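You operate a simulated robot arm through the tools that you are given. There is no shell and no other tool.

You run a simulated robot arm. Do the job below in one go: nothing can be reset, and whatever is moved stays where it is left.

JOB
Wipe the dust off the square board on the hold plate.
Fine: tip the blue rocker to HOLD first; use the grey pad and put it back; then tip the rocker to FREE. Where these are worked on the way, their far stop is far enough and under half their travel is too little: blue rocker. What is to be rubbed or washed off counts as gone when no trace of it is left.

It is judged by the outcome, as a careful person would: the job done as asked, and still so three seconds after it is handed in. It fails if anything else is knocked over, pushed out of place, dropped, spilled or broken.

ROBOT AND FRAMES
A 7-joint arm with a two-finger gripper, fixed in place. Base frame: the origin is at the foot of the arm, x ahead of it, y to its left, z up; the work surface is at about z = 800. Readings come in mm, rad, newtons and seconds.
With the tool pointing down near the work surface it reaches from about 340 to 720 mm from the base axis. Its first joint turns from -1.152 to 1.152 rad. Payload 2.45 kg.
Tool frame: the origin (TCP) lies between the finger pads and is the grasp point; the fingertips stand 26 mm ahead of it; z points along the fingers, y is the line along which they close. Largest opening 96 mm; the body of the gripper starts 69 mm behind the TCP.
Orientation is that of the tool frame in the base frame, as a unit quaternion [x, y, z, w]. With the fingers straight down and closing along the base's y, the tool's x points along the base's -x, its y along +y and its z along -z.

CONTROLS
- The arm moves only by the tool move_arm. Its argument "moves" is one flat list of numbers, 7 for each row, row after row: the shift along the tool's x, y, z in mm, then the turn, a rotation vector about the tool's x, y, z in rad, then the gripper command, from -1 (shut) to 1 (fully open), values between in proportion. In form: [x, y, z, rx, ry, rz, claw, x, y, z, rx, ry, rz, claw, ...]. A call has 1 to 20 rows; each row is the pose to reach, as a shift and turn from the pose commanded when the call began, along the tool's axes at that moment. A row lasts 0.2 s, in which the tool goes at most 50 mm and 0.15 rad; a call with a longer step from one row to the next is refused whole, and so is a gripper value outside its range. Where a pose cannot be reached the arm comes as near as it can. A force on the tool above 40 N (or 10 N above the force at the start of the call, whichever is more), or a blocked arm, ends the call early, and 0.2 s more pass. The fingers move at their own pace and stop on an object; they squeeze with about 32 N. The grip force told is the motor's: it shows also when the fingers shut on nothing. Time passes only in rows, and 0.2 s behind the last, so rows that repeat a pose let the fingers close. It gives the time, the measured TCP pose, the force on the tool (base axes), the opening and the grip force at its end, in the units of the frame above (readings bear some noise), with the torque about the TCP (base axes, N m) and any sound that the robot's microphone picked up.
- Cameras (640 x 400 px; columns grow to the right, rows downward): "scene" is fixed at [181.8, -413.8, 1415.1]; the picture's right is [0.54, -0.84, 0.00], its down [-0.54, -0.35, -0.77] and it looks along [0.65, 0.41, -0.64] (base axes); focal length 309 px, centre (320, 200). "wrist" rides on the gripper at [82, 3, -98] in the tool frame; the picture's right is [-0.04, 1.00, 0.00], its down [-0.73, -0.03, -0.68] and it looks along [-0.68, -0.03, 0.73] (tool axes); focal length 256 px, centre (320, 200). There is no depth. A picture from a camera that has moved, and an enlarged one, comes with that camera's place and axes in the base frame and with its lens.
- get_image(camera): a new picture of that camera. It takes no simulated time.
- inspect(camera, box): a new picture of the part [left, top, right, bottom] of that camera's present view, enlarged. It takes no simulated time.
- finish_job(): hands the job in; it is judged then, once.

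Nothing tells you positions but the pictures and the camera data. Unless the task says otherwise, let go and move clear before handing in.

The tools are called after "Emit:" as name(argument=value, ...) on one line, values as JSON. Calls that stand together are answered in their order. move_arm: Moves the arm, as the interface text tells. Its arguments: {"type":"object","properties":{"moves":{"type":"array"}},"required":["moves"]} The other tools are called the same way: get_image (camera) takes a picture; inspect (camera, box) takes an enlarged picture of a part of a camera's view; finish_job () hands the job in.

At the start:

```text
time_s: 0.0
ee_pos: [476.0, 92.5, 1078.5]
tcp_rot: [0.0, 1.0, 0.0, 0.0]
ft_force: [0.8, 0.3, 0.0]
torque: [-0.01, 0.0, -0.01]
finger_gap: 95.9
gripper_force: 0.0
```

scene: 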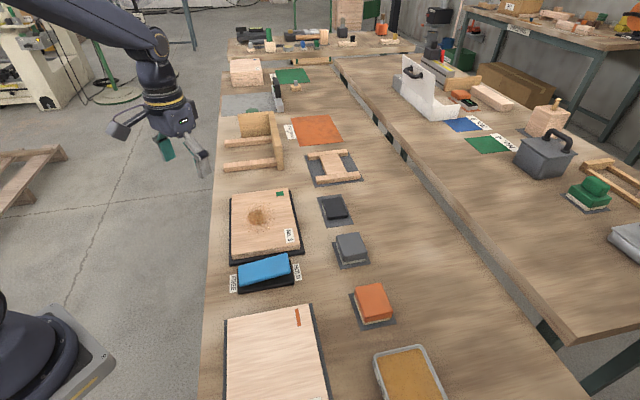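
wrist: 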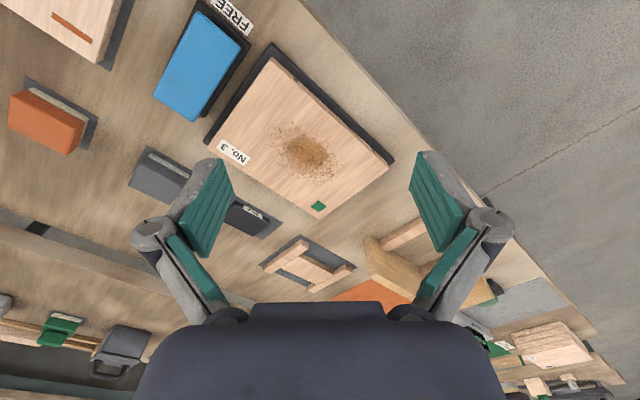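

I see a dusty board (No. 3) on a black plate, a blue rocker beside it with HOLD/FREE labels, and several pads (black, grey, orange) behind. I'll take closer looks first.

Emit:
inspect(camera="scene", box=[210, 170, 410, 300])

Emit:
inspect(camera="wrist", box=[100, 0, 420, 220])

Emit:
inspect(camera="scene", box=[220, 240, 320, 310])

Emit:
inspect(camera="scene", box=[310, 180, 410, 340])

```text
3.08 times, centred on (310, 235) of scene
camera zoom: at [181.8, -413.8, 1415.1], right [0.54, -0.84, 0.0], down [-0.54, -0.35, -0.77], along [0.65, 0.41, -0.64], focal length 951 px, centre (351, 92)
```

zoom: 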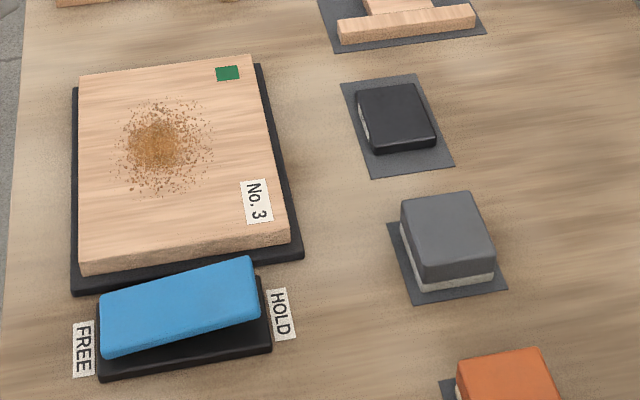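

```text
1.82 times, centred on (260, 110) of wrist
camera zoom: at [394.7, 96.9, 1176.6], right [0.04, 1.0, 0.0], down [0.73, -0.03, 0.68], along [0.68, -0.03, -0.73], focal length 465 px, centre (429, 364)
```

zoom: 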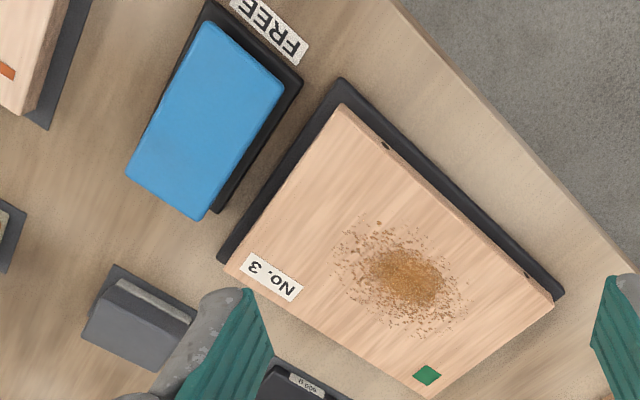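

```text
5.71 times, centred on (270, 275) of scene
camera zoom: at [181.8, -413.8, 1415.1], right [0.54, -0.84, 0.0], down [-0.54, -0.35, -0.77], along [0.65, 0.41, -0.64], focal length 1766 px, centre (606, -229)
```

zoom: 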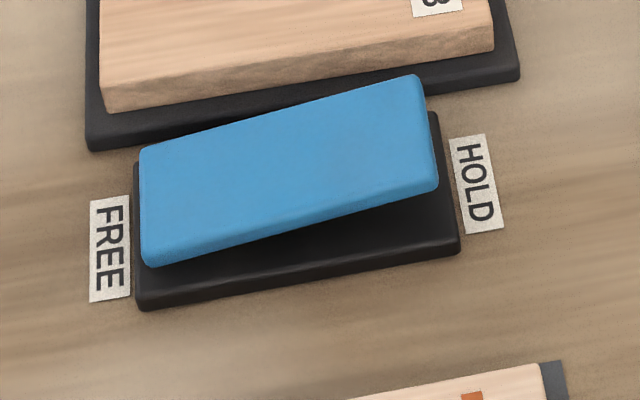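

```text
2.50 times, centred on (360, 260) of scene
camera zoom: at [181.8, -413.8, 1415.1], right [0.54, -0.84, 0.0], down [-0.54, -0.35, -0.77], along [0.65, 0.41, -0.64], focal length 772 px, centre (220, 50)
```

zoom: 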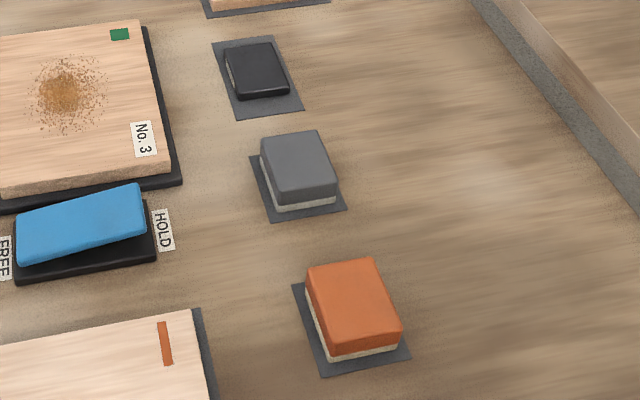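

The board lies rotated about 45° in the base frame; board near (615, 50), rocker near (490, -70), grey pad near (655, -207). I'll move the wrist camera to look at the rocker and pads from closer, with the fingers shut for pressing.

Emit:
move_arm(moves=[18, -6, 13, 0, 0, 0.131, -1, 37, -12, 26, 0, 0, 0.262, -1, 55, -18, 39, 0, 0, 0.393, -1, 74, -25, 52, 0, 0, 0.524, -1, 92, -31, 65, 0, 0, 0.655, -1, 111, -37, 78, 0, 0, 0.785, -1, 111, -37, 78, 0, 0, 0.785, -1])

Emit:
get_image(camera="wrist")

Emit:
get_image(camera="scene")

```text
time_s: 1.6
ee_pos: [364.2, 57.5, 999.3]
tcp_rot: [0.383, 0.924, 0.001, 0.0]
ft_force: [-0.2, 0.0, 0.0]
torque: [-0.02, 0.01, 0.02]
finger_gap: 0.1
gripper_force: 28.1
```

```text
taken
camera wrist: at [309.7, 117.1, 1098.3], right [0.74, 0.68, 0.0], down [0.5, -0.54, 0.68], along [0.46, -0.5, -0.73], focal length 256 px, centre (320, 200)
```

wrist: 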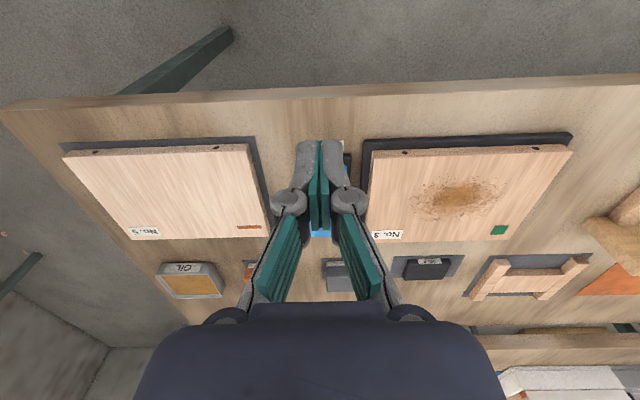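

```text
taken
```

scene: 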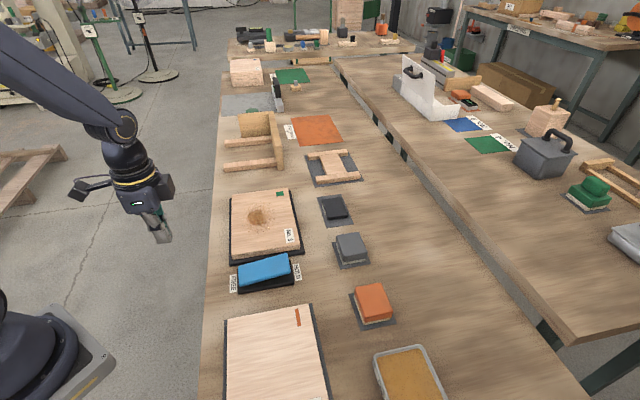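

The gripper hides the rocker and the grey pad from here. I zoom on the boards and the black block's label for identification.

Emit:
inspect(camera="wrist", box=[350, 120, 590, 280])

Emit:
inspect(camera="wrist", box=[50, 120, 290, 310])

```text
2.50 times, centred on (470, 200) of wrist
camera zoom: at [309.7, 117.1, 1098.3], right [0.74, 0.68, 0.0], down [0.5, -0.54, 0.68], along [0.46, -0.5, -0.73], focal length 640 px, centre (-55, 200)
```

zoom: 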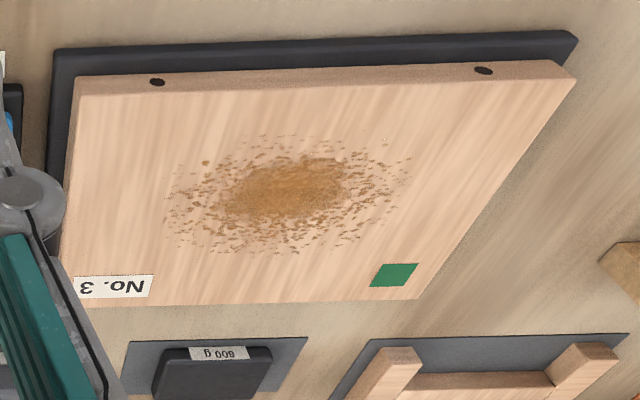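

```text
2.11 times, centred on (170, 215) of wrist
camera zoom: at [309.7, 117.1, 1098.3], right [0.74, 0.68, 0.0], down [0.5, -0.54, 0.68], along [0.46, -0.5, -0.73], focal length 539 px, centre (636, 168)
```

zoom: 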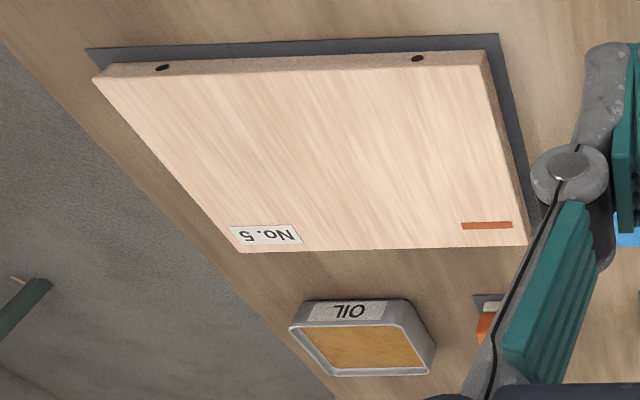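

The dust patch on board No. 3 spans roughly ±65 mm along the table and ±47 mm across; board top about z = 825. I shift the arm sideways so that the rocker and grey pad come clear of the fingers.

Emit:
move_arm(moves=[0, 45, 0, 0, 0, 0, -1, 0, 90, 0, 0, 0, 0, -1, 0, 110, 0, 0, 0, 0, -1, 0, 110, 0, 0, 0, 0, -1])

Emit:
get_image(camera="wrist")

Emit:
inspect(camera="wrist", box=[80, 110, 320, 270])

```text
time_s: 2.6
ee_pos: [442.2, 133.7, 999.1]
tcp_rot: [0.382, 0.924, 0.0, 0.0]
ft_force: [-0.9, -0.5, 0.6]
torque: [-0.03, -0.01, -0.01]
finger_gap: 0.0
gripper_force: 28.7
```

```text
taken
camera wrist: at [388.7, 195.0, 1098.6], right [0.73, 0.68, 0.0], down [0.5, -0.54, 0.68], along [0.46, -0.5, -0.73], focal length 256 px, centre (320, 200)
```

wrist: 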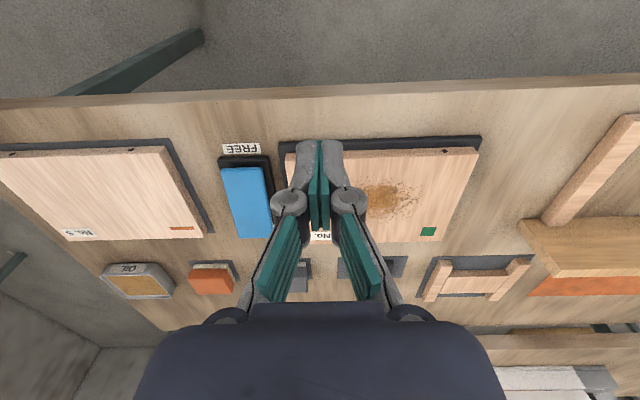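

```text
2.50 times, centred on (200, 190) of wrist
camera zoom: at [388.7, 195.0, 1098.6], right [0.73, 0.68, 0.0], down [0.5, -0.54, 0.68], along [0.46, -0.5, -0.73], focal length 640 px, centre (620, 225)
```

zoom: 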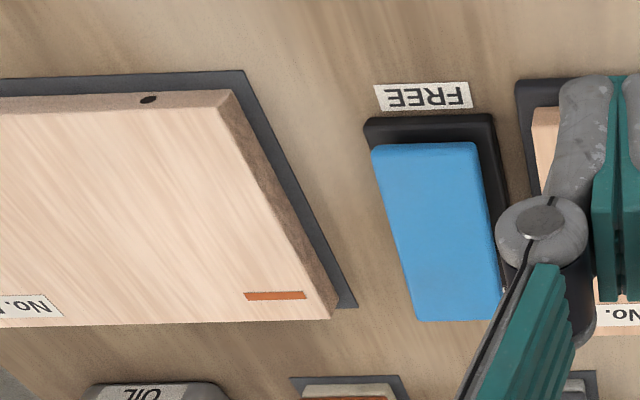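

The rocker's HOLD end is raised at about (532, -108, 843), pivot near (491, -66). I move above the HOLD end with closed fingers.

Emit:
move_arm(moves=[-32, -15.3, 14, 0, 0, 0, -1, -64, -30.7, 28, 0, 0, 0, -1, -96, -46, 42, 0, 0, 0, -1, -128, -61.4, 56, 0, 0, 0, -1, -160, -76.7, 70, 0, 0, 0, -1, -192, -92, 84, 0, 0, 0, -1, -223, -107.4, 99, 0, 0, 0, -1, -223, -107.4, 99, 0, 0, 0, -1])

Emit:
get_image(camera="scene")

Emit:
inspect(camera="scene", box=[220, 200, 380, 300])

Emit:
get_image(camera="wrist")

```text
time_s: 4.4
ee_pos: [524.1, -99.7, 900.6]
tcp_rot: [0.382, 0.924, 0.0, 0.0]
ft_force: [-0.4, 0.2, 0.3]
torque: [0.0, -0.02, -0.01]
finger_gap: 0.0
gripper_force: 28.6
```

```text
taken
```

scene: 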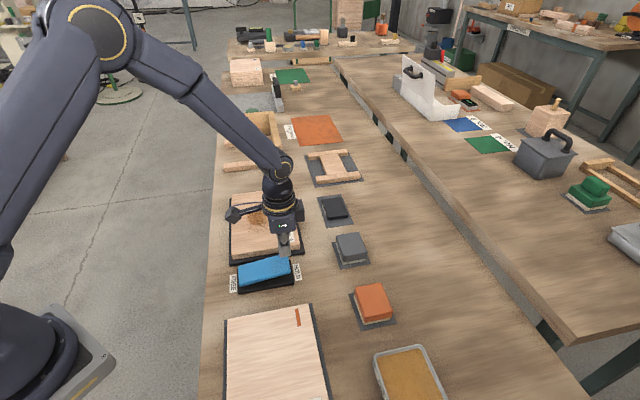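

```text
4.00 times, centred on (300, 250) of scene
camera zoom: at [181.7, -413.8, 1415.1], right [0.54, -0.84, 0.0], down [-0.54, -0.35, -0.77], along [0.65, 0.41, -0.64], focal length 1236 px, centre (400, 0)
```

zoom: 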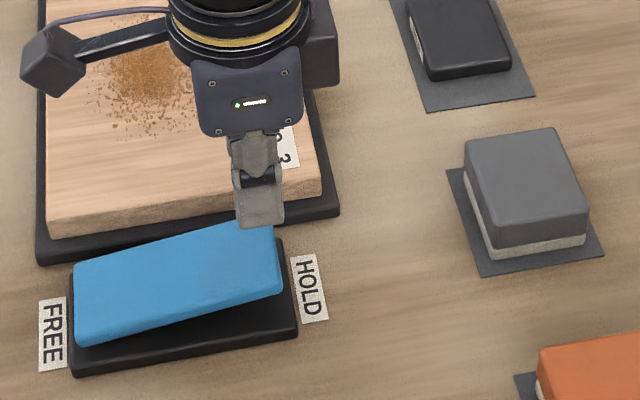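

```text
taken
camera wrist: at [469.6, -40.0, 999.3], right [0.73, 0.68, 0.0], down [0.5, -0.54, 0.68], along [0.46, -0.5, -0.73], focal length 256 px, centre (320, 200)
```

wrist: 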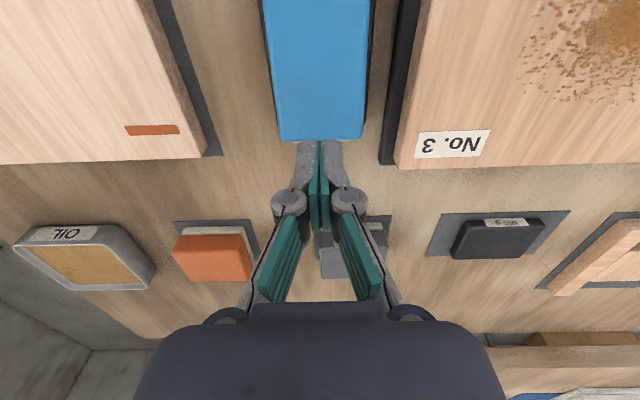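

Fingertips are over the HOLD end, about 10 mm inside its edge. Pressing down now in small steps.

Emit:
move_arm(moves=[3, 0, 15, 0, 0, 0, -1, 3, 0, 28, 0, 0, 0, -1, 3, 0, 33, 0, 0, 0, -1, 3, 0, 37, 0, 0, 0, -1, 3, 0, 41, 0, 0, 0, -1, 3, 0, 45, 0, 0, 0, -1, 3, 0, 48, 0, 0, 0, -1, 3, 0, 51, 0, 0, 0, -1, 3, 0, 53, 0, 0, 0, -1])

Emit:
inspect(camera="scene", box=[220, 200, 380, 300])

```text
time_s: 6.0
ee_pos: [522.6, -97.9, 856.8]
tcp_rot: [0.382, 0.924, 0.0, 0.0]
ft_force: [-4.3, 0.6, 15.0]
torque: [0.17, 0.26, 0.08]
finger_gap: 6.0
gripper_force: 28.3
stopped in row 7: the force on the tool passed its limit at 47 N (the readings are from after the stop); the commanded pose is now the measured one
```

```text
4.00 times, centred on (300, 250) of scene
camera zoom: at [181.4, -413.7, 1415.2], right [0.54, -0.84, 0.0], down [-0.54, -0.35, -0.77], along [0.65, 0.41, -0.64], focal length 1236 px, centre (400, 0)
```

zoom: 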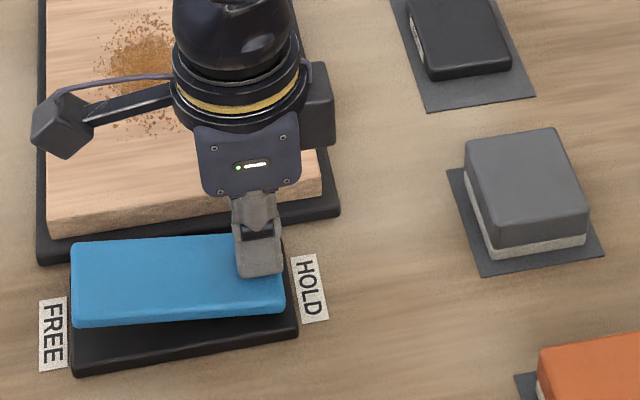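

The rocker has tipped roughly half way before the force limit tripped. I continue pressing, slower.

Emit:
move_arm(moves=[0, 0, 1.5, 0, 0, 0, -1, 0, 0, 3, 0, 0, 0, -1, 0, 0, 4.5, 0, 0, 0, -1, 0, 0, 6, 0, 0, 0, -1, 0, 0, 7.5, 0, 0, 0, -1, 0, 0, 9, 0, 0, 0, -1])

Emit:
inspect(camera="scene", box=[220, 200, 380, 300])

```text
time_s: 6.5
ee_pos: [522.6, -97.1, 856.8]
tcp_rot: [0.381, 0.925, 0.001, 0.0]
ft_force: [-5.3, 1.2, 15.3]
torque: [0.19, 0.24, 0.06]
finger_gap: 5.8
gripper_force: 28.4
stopped in row 2: the force on the tool passed its limit at 44 N (the readings are from after the stop); the commanded pose is now the measured one
```

```text
4.00 times, centred on (300, 250) of scene
camera zoom: at [181.4, -413.7, 1415.2], right [0.54, -0.84, 0.0], down [-0.54, -0.35, -0.77], along [0.65, 0.41, -0.64], focal length 1236 px, centre (400, 0)
```

zoom: 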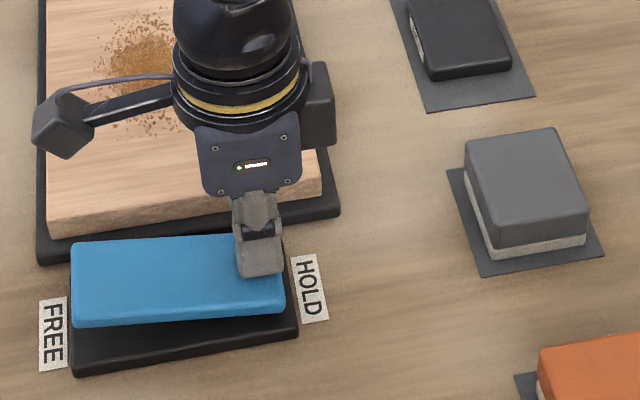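

By the edge slopes the rocker now seems tilted towards HOLD as far as it was towards FREE. I lift off and check that it stays.

Emit:
move_arm(moves=[0, 0, -20, 0, 0, 0, -1, 0, 0, -50, 0, 0, 0, -1, 0, 0, -90, 0, 0, 0, -1, 20, 35, -120, 0, 0, 0, -1, 40, 70, -140, 0, 0, 0, -1, 40, 110, -140, 0, 0, 0, -1, 40, 110, -140, 0, 0, 0, -1])

Emit:
inspect(camera="scene", box=[220, 240, 320, 310])

Emit:
get_image(camera="wrist")

Emit:
get_image(camera="scene")

```text
refused: row 4 steps farther than a row can; nothing moved
```

```text
5.71 times, centred on (270, 275) of scene
camera zoom: at [181.4, -413.7, 1415.2], right [0.54, -0.84, 0.0], down [-0.54, -0.35, -0.77], along [0.65, 0.41, -0.64], focal length 1766 px, centre (606, -229)
```

zoom: 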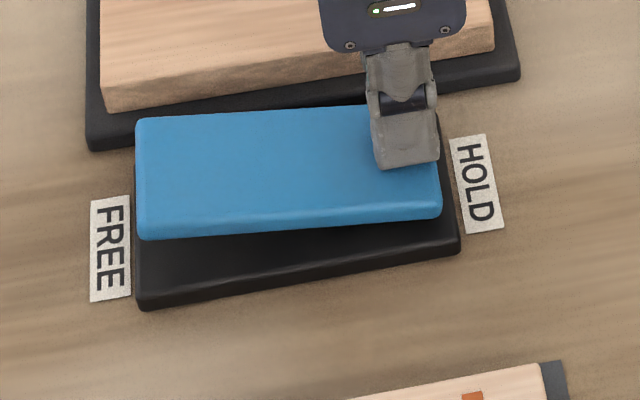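

```text
taken
camera wrist: at [467.7, -37.5, 955.6], right [0.73, 0.68, 0.0], down [0.5, -0.54, 0.68], along [0.46, -0.5, -0.73], focal length 256 px, centre (320, 200)
```

wrist: 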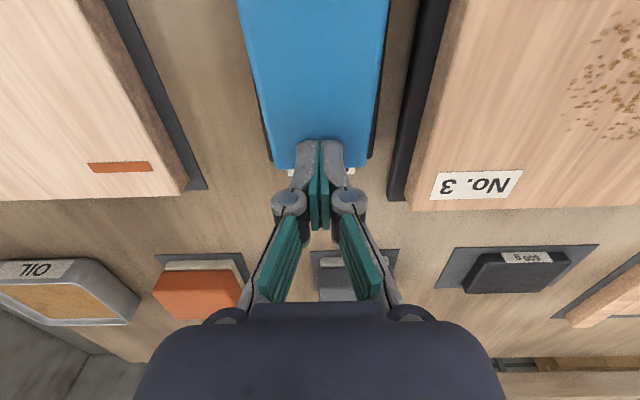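

```text
taken
```

scene: 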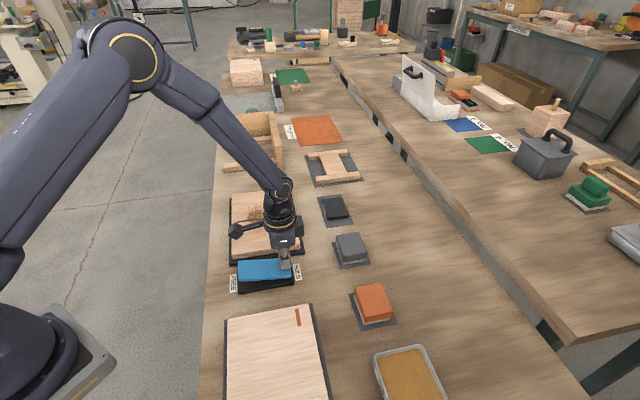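

The edge slopes confirm the HOLD side is fully down. Lifting off in allowed steps and moving aside.

Emit:
move_arm(moves=[0, 0, -15, 0, 0, 0, -1, 0, 0, -50, 0, 0, 0, -1, 0, 0, -90, 0, 0, 0, -1, 15, 25, -120, 0, 0, 0, -1, 30, 60, -140, 0, 0, 0, -1, 40, 100, -140, 0, 0, 0, -1, 40, 100, -140, 0, 0, 0, -1])

Emit:
inspect(camera="scene", box=[220, 240, 320, 310])

Emit:
get_image(camera="wrist")

```text
time_s: 8.1
ee_pos: [564.2, 2.1, 996.8]
tcp_rot: [0.382, 0.924, 0.001, 0.0]
ft_force: [0.3, 0.0, -0.7]
torque: [-0.03, 0.01, 0.03]
finger_gap: 0.0
gripper_force: 29.2
```

```text
5.71 times, centred on (270, 275) of scene
camera zoom: at [181.8, -413.8, 1415.1], right [0.54, -0.84, 0.0], down [-0.54, -0.35, -0.77], along [0.65, 0.41, -0.64], focal length 1766 px, centre (606, -229)
```

zoom: 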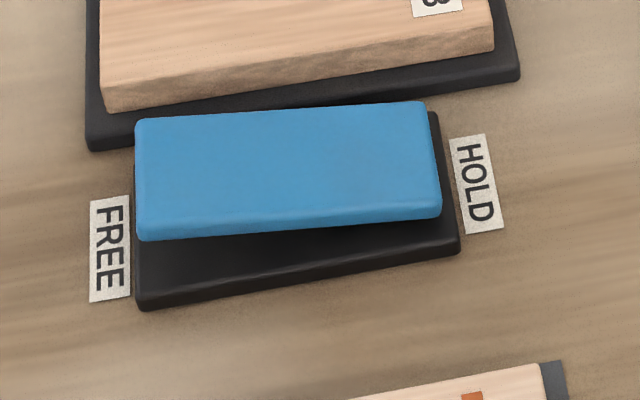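

```text
taken
camera wrist: at [509.6, 63.3, 1095.0], right [0.73, 0.68, 0.0], down [0.5, -0.54, 0.68], along [0.46, -0.5, -0.73], focal length 256 px, centre (320, 200)
```

wrist: 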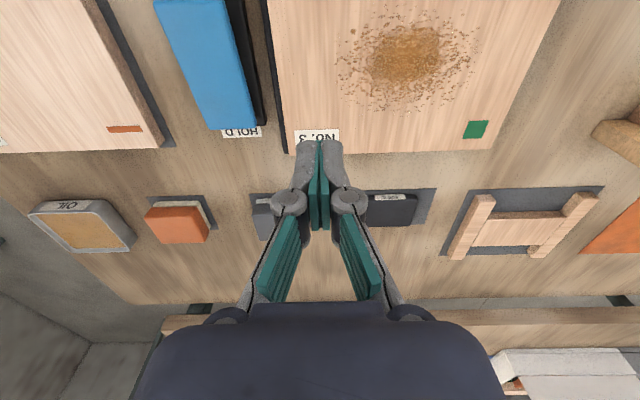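

The rocker stays at HOLD. Next I open the fingers and look at the grey pad from nearer between the open fingers.

Emit:
move_arm(moves=[-25, -21, 9, 0, 0, 0, 0.2, -50, -42, 18, 0, 0, 0, 1, -75, -62, 27, 0, 0, 0, 1, -101.8, -83.4, 37, 0, 0, 0, 1, -101.8, -83.4, 37, 0, 0, 0, 1, -101.8, -83.4, 37, 0, 0, 0, 1, -101.8, -83.4, 37, 0, 0, 0, 1])

Emit:
get_image(camera="wrist")

Emit:
inspect(camera="wrist", box=[240, 120, 400, 220])

Emit:
inspect(camera="scene", box=[325, 225, 379, 275])

```text
time_s: 9.7
ee_pos: [576.7, -129.3, 959.9]
tcp_rot: [0.381, 0.924, 0.0, 0.001]
ft_force: [-0.7, -0.4, -0.8]
torque: [-0.04, 0.02, 0.0]
finger_gap: 95.7
gripper_force: 0.1
```

```text
taken
camera wrist: at [522.7, -69.0, 1057.6], right [0.73, 0.68, 0.0], down [0.5, -0.54, 0.68], along [0.46, -0.5, -0.73], focal length 256 px, centre (320, 200)
```

wrist: 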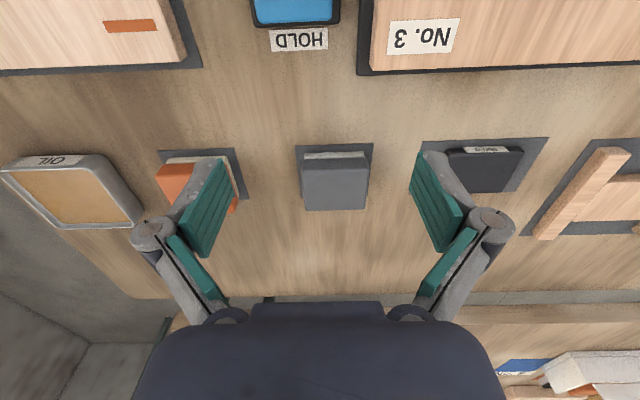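

```text
4.00 times, centred on (320, 170) of wrist
camera zoom: at [522.7, -69.0, 1057.6], right [0.73, 0.68, 0.0], down [0.5, -0.54, 0.68], along [0.46, -0.5, -0.73], focal length 1024 px, centre (320, 320)
```

zoom: 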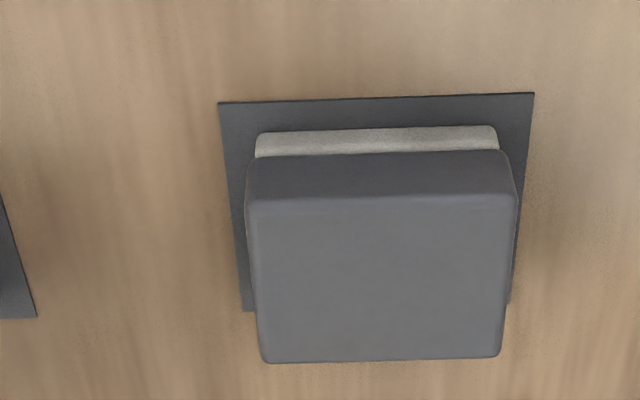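

```text
8.00 times, centred on (352, 250) of scene
camera zoom: at [181.8, -413.8, 1415.1], right [0.54, -0.84, 0.0], down [-0.54, -0.35, -0.77], along [0.65, 0.41, -0.64], focal length 2472 px, centre (64, -200)
```

zoom: 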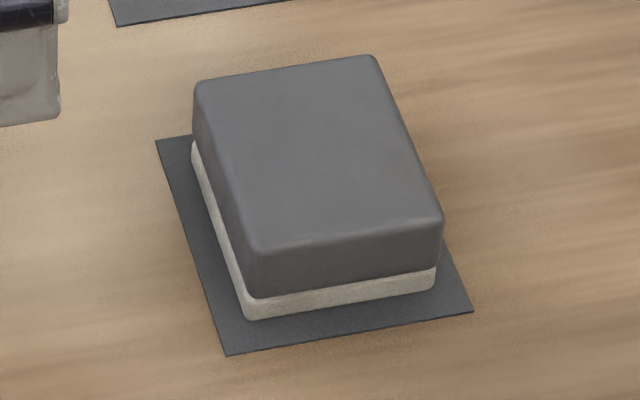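

The grey pad is about 71 × 60 × 33 mm, centred near (668, -200), top at z ≈ 834, square with the table axes. I move above it with open fingers and check alignment.

Emit:
move_arm(moves=[-38, 5, 10, 0, 0, 0, 1, -76, 10, 20, 0, 0, 0, 1, -114.5, 14.6, 35, 0, 0, 0, 1, -114.5, 14.6, 75, 0, 0, 0, 1, -114.5, 14.6, 75, 0, 0, 0, 1])

Emit:
get_image(camera="wrist")

Emit:
inspect(camera="scene", box=[310, 190, 400, 280])

```text
time_s: 10.9
ee_pos: [669.4, -200.0, 885.5]
tcp_rot: [0.382, 0.924, 0.001, 0.001]
ft_force: [0.3, 0.6, -0.5]
torque: [0.03, 0.0, -0.02]
finger_gap: 96.1
gripper_force: 0.2
```

```text
taken
camera wrist: at [614.6, -139.7, 983.9], right [0.73, 0.68, 0.0], down [0.5, -0.54, 0.68], along [0.46, -0.5, -0.73], focal length 256 px, centre (320, 200)
```

wrist: 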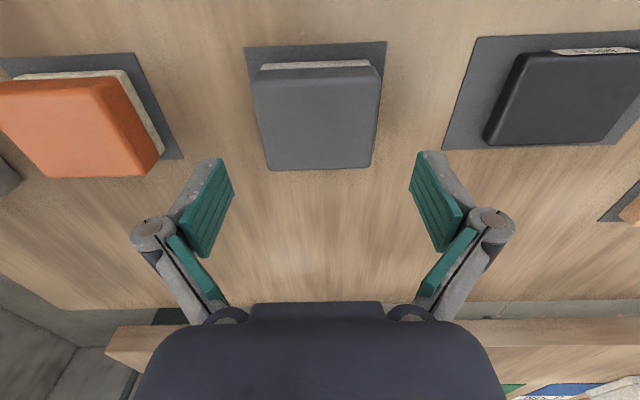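

```text
4.44 times, centred on (355, 235) of scene
camera zoom: at [181.8, -413.8, 1415.1], right [0.54, -0.84, 0.0], down [-0.54, -0.35, -0.77], along [0.65, 0.41, -0.64], focal length 1373 px, centre (164, 44)
```

zoom: 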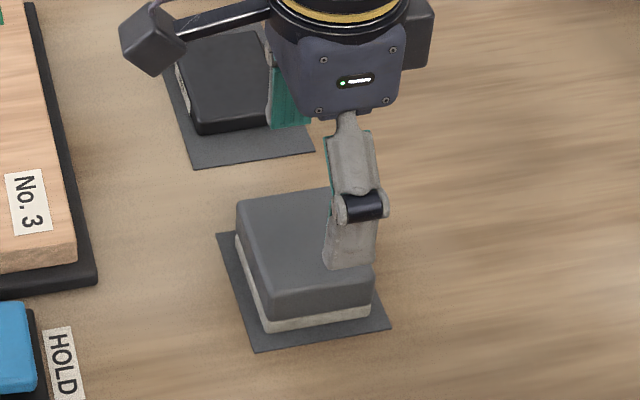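

The pad sits centred between the fingers. I go down and close on it.

Emit:
move_arm(moves=[2, -1, 20, 0, 0, 0, 1, 2, -1, 40, 0, 0, 0, 1, 2, -1, 50, 0, 0, 0, 1, 2, -1, 50, 0, 0, 0, 1])

Emit:
get_image(camera="wrist")

Emit:
inspect(camera="scene", box=[310, 190, 400, 280])

```text
time_s: 11.9
ee_pos: [667.1, -198.6, 835.5]
tcp_rot: [0.382, 0.924, 0.0, 0.0]
ft_force: [0.4, -0.4, -0.5]
torque: [0.0, -0.01, -0.01]
finger_gap: 95.8
gripper_force: 0.0
```

```text
taken
camera wrist: at [612.5, -139.2, 933.5], right [0.73, 0.68, 0.0], down [0.5, -0.54, 0.68], along [0.46, -0.5, -0.73], focal length 256 px, centre (320, 200)
```

wrist: 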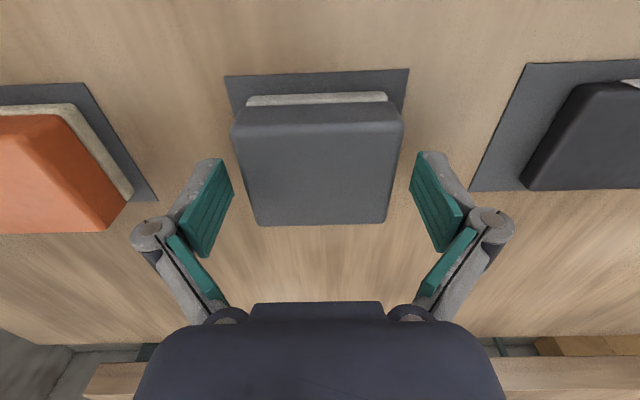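

```text
4.44 times, centred on (355, 235) of scene
camera zoom: at [181.8, -413.8, 1415.1], right [0.54, -0.84, 0.0], down [-0.54, -0.35, -0.77], along [0.65, 0.41, -0.64], focal length 1373 px, centre (164, 44)
```

zoom: 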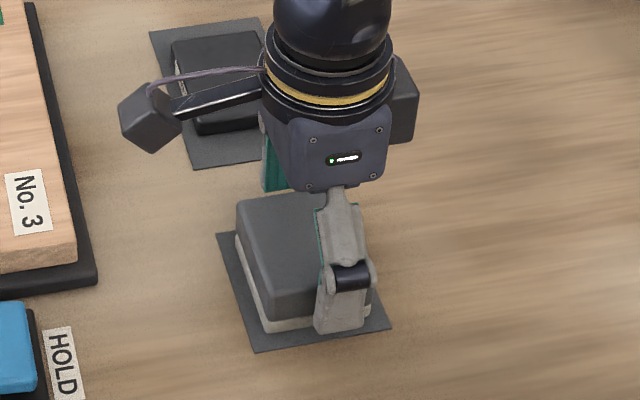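

The fingers are about 7 mm too far across the table relative to the pad's middle; I shift back by that and then close.

Emit:
move_arm(moves=[7, 0, 0, 0, 0, 0, 1, 7, 0, 0, 0, 0, 0, 0.4, 7, 0, 0, 0, 0, 0, 0, 7, 0, 0, 0, 0, 0, -1, 7, 0, 0, 0, 0, 0, -1, 7, 0, 0, 0, 0, 0, -1, 7, 0, 0, 0, 0, 0, -1])

Emit:
get_image(camera="wrist")

Emit:
inspect(camera="scene", box=[310, 190, 400, 280])

```text
time_s: 13.5
ee_pos: [661.4, -194.8, 835.2]
tcp_rot: [0.382, 0.924, 0.0, 0.0]
ft_force: [-1.6, -0.3, 4.3]
torque: [0.0, 0.04, -0.01]
finger_gap: 73.3
gripper_force: 32.4
```

```text
taken
camera wrist: at [607.7, -134.2, 933.8], right [0.73, 0.68, 0.0], down [0.5, -0.54, 0.68], along [0.46, -0.5, -0.73], focal length 256 px, centre (320, 200)
```

wrist: 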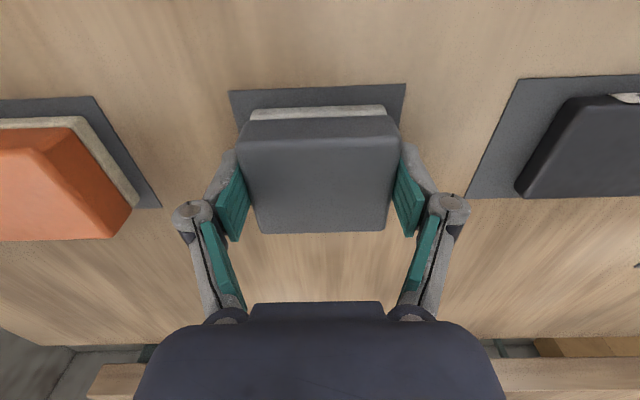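

```text
4.44 times, centred on (355, 235) of scene
camera zoom: at [181.6, -413.8, 1415.1], right [0.54, -0.84, 0.0], down [-0.54, -0.35, -0.77], along [0.65, 0.41, -0.64], focal length 1373 px, centre (164, 44)
```

zoom: 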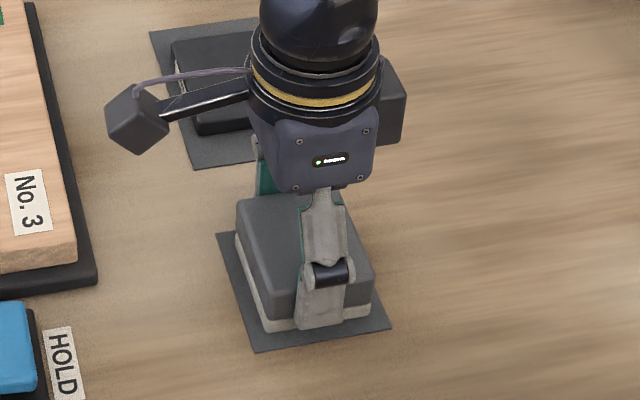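

The grey pad is gripped (gap 73 mm). I lift it and carry it over the board's dust area.

Emit:
move_arm(moves=[0, 0, -15, 0, 0, 0, -1, 0, 0, -40, 0, 0, 0, -1, 0, 0, -75, 0, 0, 0, -1, 39, 18, -75, 0, 0, 0, -1, 78, 37, -75, 0, 0, 0, -1, 117, 55, -75, 0, 0, 0, -1, 156, 73, -75, 0, 0, 0, -1, 195, 92, -75, 0, 0, 0, -1, 233.4, 110, -75, 0, 0, 0, -1, 233.4, 110, -75, 0, 0, 0, -1])

Emit:
get_image(camera="scene")

Emit:
get_image(camera="wrist")

Emit:
inspect(camera="scene", box=[220, 160, 380, 280])

```text
time_s: 15.7
ee_pos: [574.4, 48.6, 910.3]
tcp_rot: [0.382, 0.924, 0.0, 0.0]
ft_force: [0.2, -0.5, -0.8]
torque: [0.01, 0.02, -0.03]
finger_gap: 73.1
gripper_force: 32.6
```

```text
taken
```

scene: 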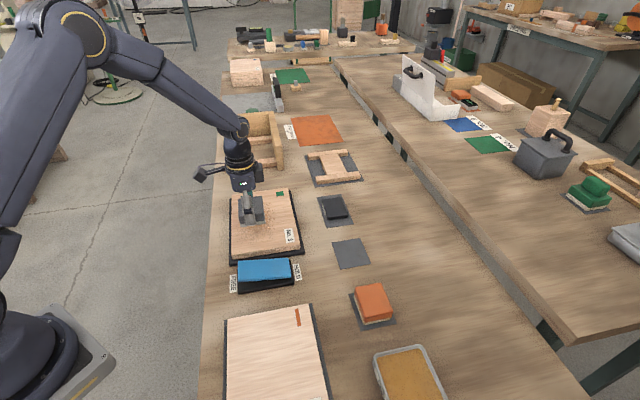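

```text
taken
camera wrist: at [519.7, 108.7, 1008.0], right [0.73, 0.68, 0.0], down [0.5, -0.54, 0.68], along [0.46, -0.5, -0.73], focal length 256 px, centre (320, 200)
```

wrist: 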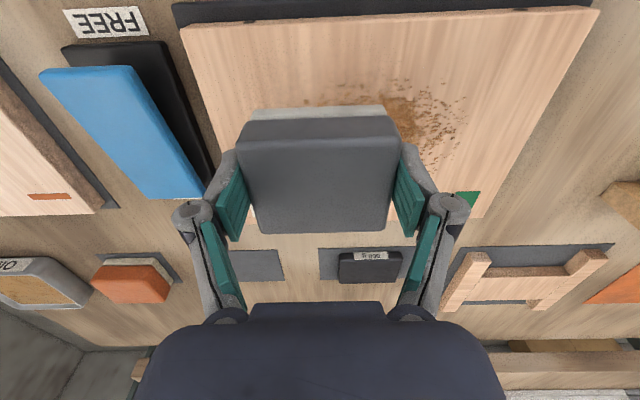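

```text
3.33 times, centred on (300, 220) of scene
camera zoom: at [181.8, -413.8, 1415.1], right [0.54, -0.84, 0.0], down [-0.54, -0.35, -0.77], along [0.65, 0.41, -0.64], focal length 1030 px, centre (387, 133)
```

zoom: 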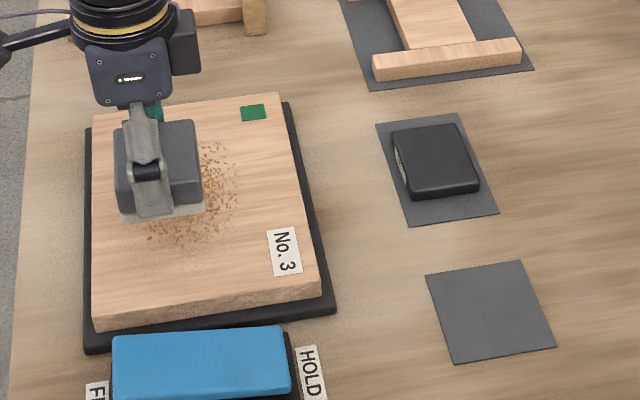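

The pad is held level over the board. I lower it to touch, in small steps, and read the force.

Emit:
move_arm(moves=[0, 0, 20, 0, 0, 0, -1, 0, 0, 38, 0, 0, 0, -1, 0, 0, 45, 0, 0, 0, -1, 0, 0, 48, 0, 0, 0, -1, 0, 0, 50, 0, 0, 0, -1, 0, 0, 51, 0, 0, 0, -1, 0, 0, 52, 0, 0, 0, -1])

```text
time_s: 17.3
ee_pos: [576.1, 47.6, 858.4]
tcp_rot: [0.382, 0.924, 0.001, 0.001]
ft_force: [0.7, -3.5, 20.6]
torque: [-0.06, 0.03, -0.06]
finger_gap: 72.9
gripper_force: 31.6
```

Contact at about 20 N. I wipe in overlapping lanes along the board, starting with the first lanes.

Emit:
move_arm(moves=[6, -12, -0.3, 0, 0, 0, -1, 12, -25, -0.3, 0, 0, 0, -1, 12, 0, -0.3, 0, 0, 0, -1, 12, 25, -0.3, 0, 0, 0, -1, 12, 50, -0.3, 0, 0, 0, -1, 12, 75, -0.3, 0, 0, 0, -1, 12, 100, -0.3, 0, 0, 0, -1, 12, 120, -0.3, 0, 0, 0, -1, -8, 120, -0.3, 0, 0, 0, -1, -8, 95, -0.3, 0, 0, 0, -1, -8, 70, -0.3, 0, 0, 0, -1, -8, 45, -0.3, 0, 0, 0, -1, -8, 20, -0.3, 0, 0, 0, -1, -8, -5, -0.3, 0, 0, 0, -1, -8, -25, -0.3, 0, 0, 0, -1, -8, -25, -0.3, 0, 0, 0, -1])

Emit:
inspect(camera="scene", box=[220, 160, 380, 280])

Emit:
get_image(camera="wrist")

```text
time_s: 20.7
ee_pos: [561.9, 24.4, 856.9]
tcp_rot: [0.381, 0.925, 0.0, 0.0]
ft_force: [0.4, 0.6, 1.8]
torque: [0.01, 0.02, -0.01]
finger_gap: 72.6
gripper_force: 31.9
```

```text
3.33 times, centred on (300, 220) of scene
camera zoom: at [181.7, -413.8, 1415.1], right [0.54, -0.84, 0.0], down [-0.54, -0.35, -0.77], along [0.65, 0.41, -0.64], focal length 1030 px, centre (387, 133)
```

zoom: 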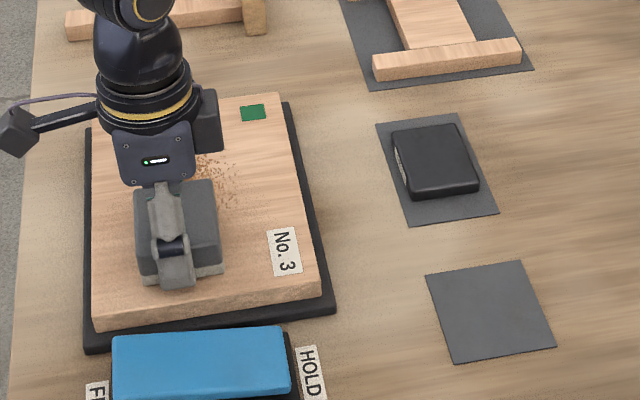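

```text
taken
camera wrist: at [507.6, 85.2, 955.9], right [0.73, 0.68, 0.0], down [0.5, -0.54, 0.68], along [0.46, -0.5, -0.73], focal length 256 px, centre (320, 200)
```

wrist: 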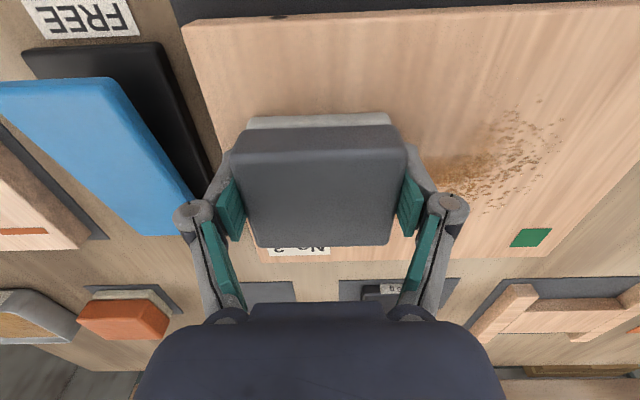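

The force has faded to about 2 N since the pad crept up in the grip, and dust remains. I lift and step aside to see what has been cleaned.

Emit:
move_arm(moves=[0, 0, -20, 0, 0, 0, -1, 0, 0, -60, 0, 0, 0, -1, 20, -35, -70, 0, 0, 0, -1, 40, -70, -70, 0, 0, 0, -1, 40, -70, -70, 0, 0, 0, -1])

Emit:
inspect(camera="scene", box=[220, 180, 310, 270])

Emit:
get_image(camera="wrist")

Emit:
get_image(camera="scene")

```text
time_s: 21.9
ee_pos: [485.2, 3.6, 928.6]
tcp_rot: [0.382, 0.924, 0.0, 0.0]
ft_force: [0.5, 0.1, -0.9]
torque: [-0.03, 0.0, 0.01]
finger_gap: 72.8
gripper_force: 32.2
```

```text
4.44 times, centred on (265, 225) of scene
camera zoom: at [181.8, -413.8, 1415.1], right [0.54, -0.84, 0.0], down [-0.54, -0.35, -0.77], along [0.65, 0.41, -0.64], focal length 1373 px, centre (564, 89)
```

zoom: 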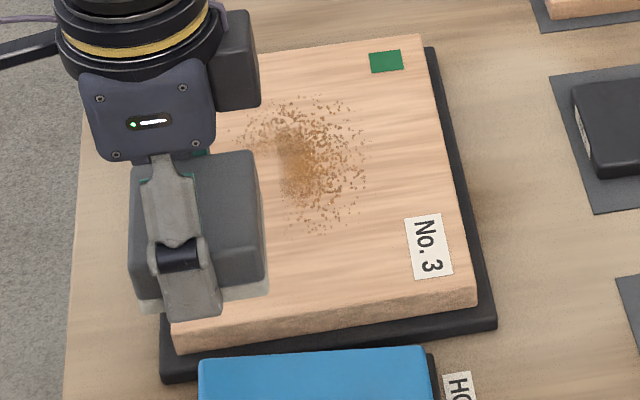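

```text
taken
camera wrist: at [430.5, 63.1, 1025.9], right [0.73, 0.68, 0.0], down [0.5, -0.54, 0.68], along [0.46, -0.5, -0.73], focal length 256 px, centre (320, 200)
```

wrist: 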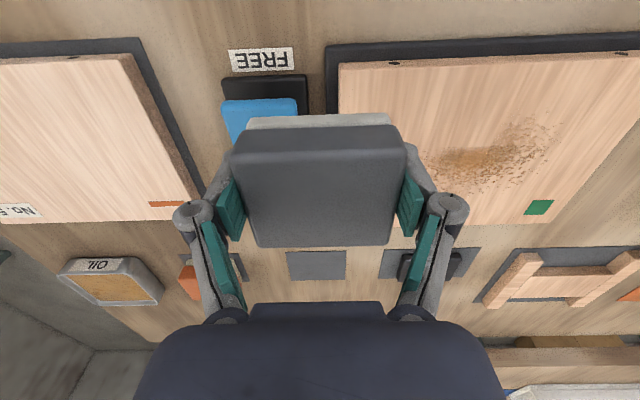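

```text
taken
```

scene: 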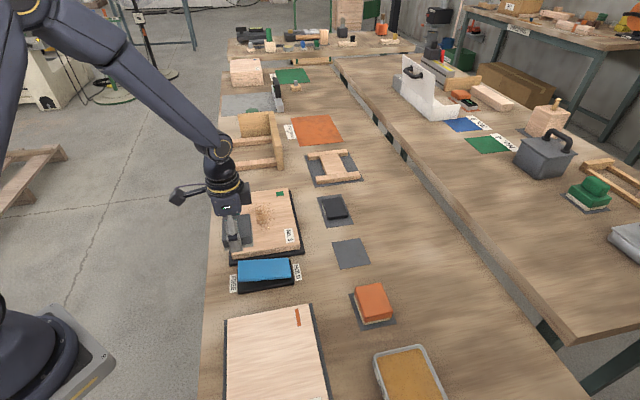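

Wiping works where the pad pressed, but the pad seems to sit differently in the fingers. I look closely at the grip.

Emit:
inspect(camera="scene", box=[215, 195, 285, 260])

Emit:
inspect(camera="wrist", box=[160, 90, 480, 290])

```text
6.15 times, centred on (250, 228) of scene
camera zoom: at [181.8, -413.8, 1415.1], right [0.54, -0.84, 0.0], down [-0.54, -0.35, -0.77], along [0.65, 0.41, -0.64], focal length 1901 px, centre (751, 31)
```

zoom: 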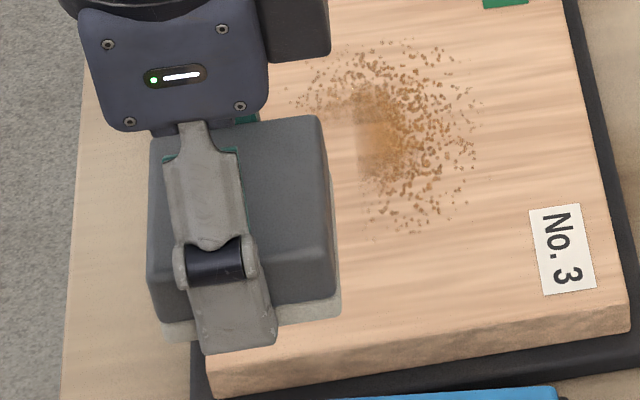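

```text
2.00 times, centred on (320, 190) of wrist
camera zoom: at [430.5, 63.1, 1025.9], right [0.73, 0.68, 0.0], down [0.5, -0.54, 0.68], along [0.46, -0.5, -0.73], focal length 512 px, centre (320, 220)
```

zoom: 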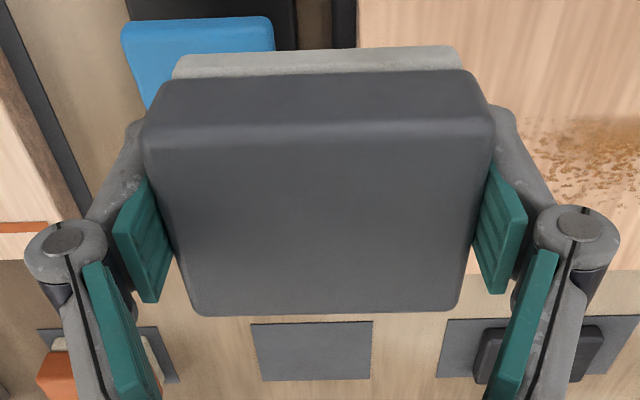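

Comparing pictures, the pad slid up about 9 mm in the fingers, which means the board top is nearer z ≈ 831 and I pressed too hard. I'll set the pad down on the clean part of the board and regrip it higher.

Emit:
move_arm(moves=[-20, 35, 0, 0, 0, 0, -1, -40, 70, 10, 0, 0, 0, -1, -40, 70, 45, 0, 0, 0, -1, -40, 70, 62, 0, 0, 0, -1, -40, 70, 67, 0, 0, 0, -1, -40, 70, 69, 0, 0, 0, -1, -40, 70, 70, 0, 0, 0, -1])

Emit:
get_image(camera="wrist")

Emit:
inspect(camera="scene", box=[220, 180, 310, 270])

```text
time_s: 23.5
ee_pos: [562.6, 25.4, 857.0]
tcp_rot: [0.381, 0.924, 0.001, 0.0]
ft_force: [-0.1, 0.3, -1.2]
torque: [-0.02, 0.0, 0.0]
finger_gap: 72.6
gripper_force: 32.5
```

```text
taken
camera wrist: at [508.2, 85.3, 956.1], right [0.73, 0.68, 0.0], down [0.5, -0.54, 0.68], along [0.46, -0.5, -0.73], focal length 256 px, centre (320, 200)
```

wrist: 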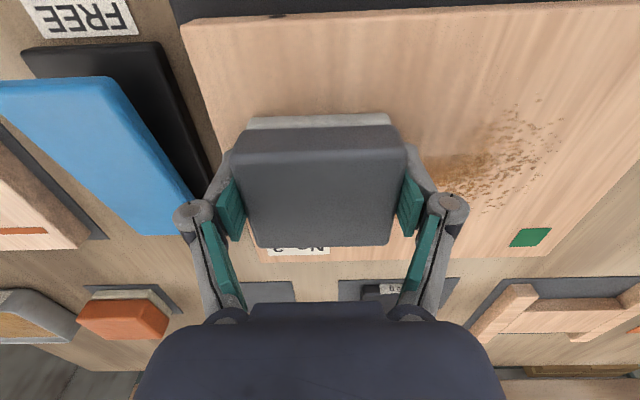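

```text
4.44 times, centred on (265, 225) of scene
camera zoom: at [181.8, -413.8, 1415.1], right [0.54, -0.84, 0.0], down [-0.54, -0.35, -0.77], along [0.65, 0.41, -0.64], focal length 1373 px, centre (564, 89)
```

zoom: 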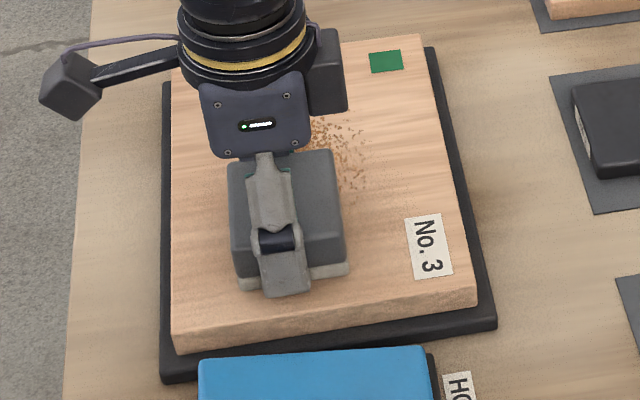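

No contact force yet at this height; lowering by small amounts.

Emit:
move_arm(moves=[0, 0, 1, 0, 0, 0, -1, 0, 0, 1, 0, 0, 0, -1])

```text
time_s: 24.1
ee_pos: [563.2, 24.1, 856.8]
tcp_rot: [0.382, 0.924, 0.001, 0.0]
ft_force: [-3.9, 0.8, 10.6]
torque: [-0.17, 0.49, -0.12]
finger_gap: 72.5
gripper_force: 32.5
```

Touching at about 10 N. Now release, rise 9 mm, and look.

Emit:
move_arm(moves=[0, 0, -0.5, 0, 0, 0, 0.6, 0, 0, -0.5, 0, 0, 0, 0.9, 0, 0, -0.5, 0, 0, 0, 0.9, 0, 0, -4, 0, 0, 0, 0.9, 0, 0, -10, 0, 0, 0, 0.9, 0, 0, -10, 0, 0, 0, 0.9])

Emit:
get_image(camera="wrist")

Emit:
inspect(camera="scene", box=[220, 180, 310, 270])

```text
time_s: 25.5
ee_pos: [562.7, 24.7, 867.0]
tcp_rot: [0.381, 0.924, 0.001, 0.0]
ft_force: [0.2, -0.6, -0.5]
torque: [0.01, -0.02, 0.02]
finger_gap: 91.0
gripper_force: 0.0
```

```text
taken
camera wrist: at [508.3, 85.3, 965.2], right [0.73, 0.68, 0.0], down [0.5, -0.54, 0.68], along [0.46, -0.5, -0.73], focal length 256 px, centre (320, 200)
```

wrist: 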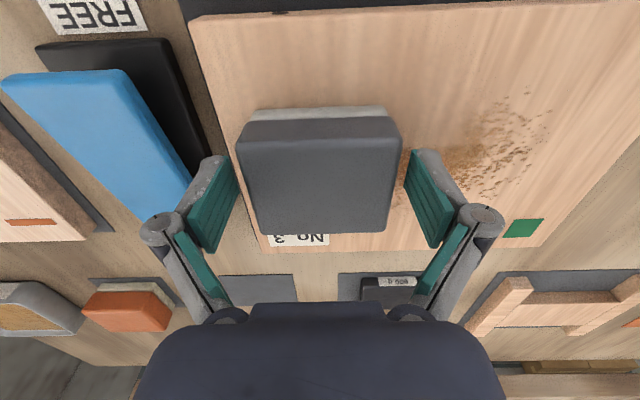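

```text
4.44 times, centred on (265, 225) of scene
camera zoom: at [181.8, -413.8, 1415.1], right [0.54, -0.84, 0.0], down [-0.54, -0.35, -0.77], along [0.65, 0.41, -0.64], focal length 1373 px, centre (564, 89)
```

zoom: 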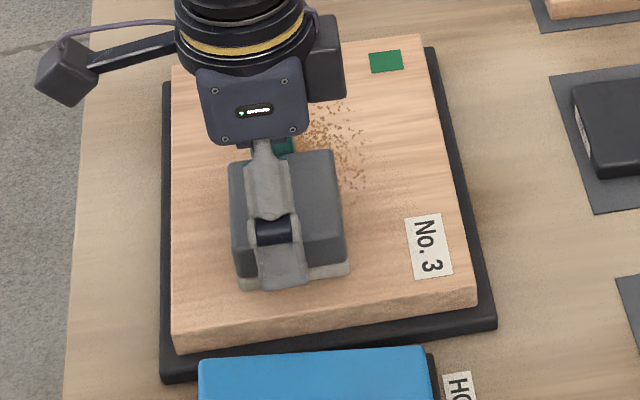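

The view now matches the original grip (board top ≈ 832). Closing on the pad again.

Emit:
move_arm(moves=[0, 0, 0, 0, 0, 0, 0.5, 0, 0, 0, 0, 0, 0, -1, 0, 0, 0, 0, 0, 0, -1, 0, 0, 0, 0, 0, 0, -1])

```text
time_s: 26.5
ee_pos: [563.6, 25.6, 866.7]
tcp_rot: [0.382, 0.924, 0.001, 0.0]
ft_force: [-1.8, 0.2, 5.3]
torque: [-0.06, 0.11, -0.01]
finger_gap: 73.3
gripper_force: 32.1
```

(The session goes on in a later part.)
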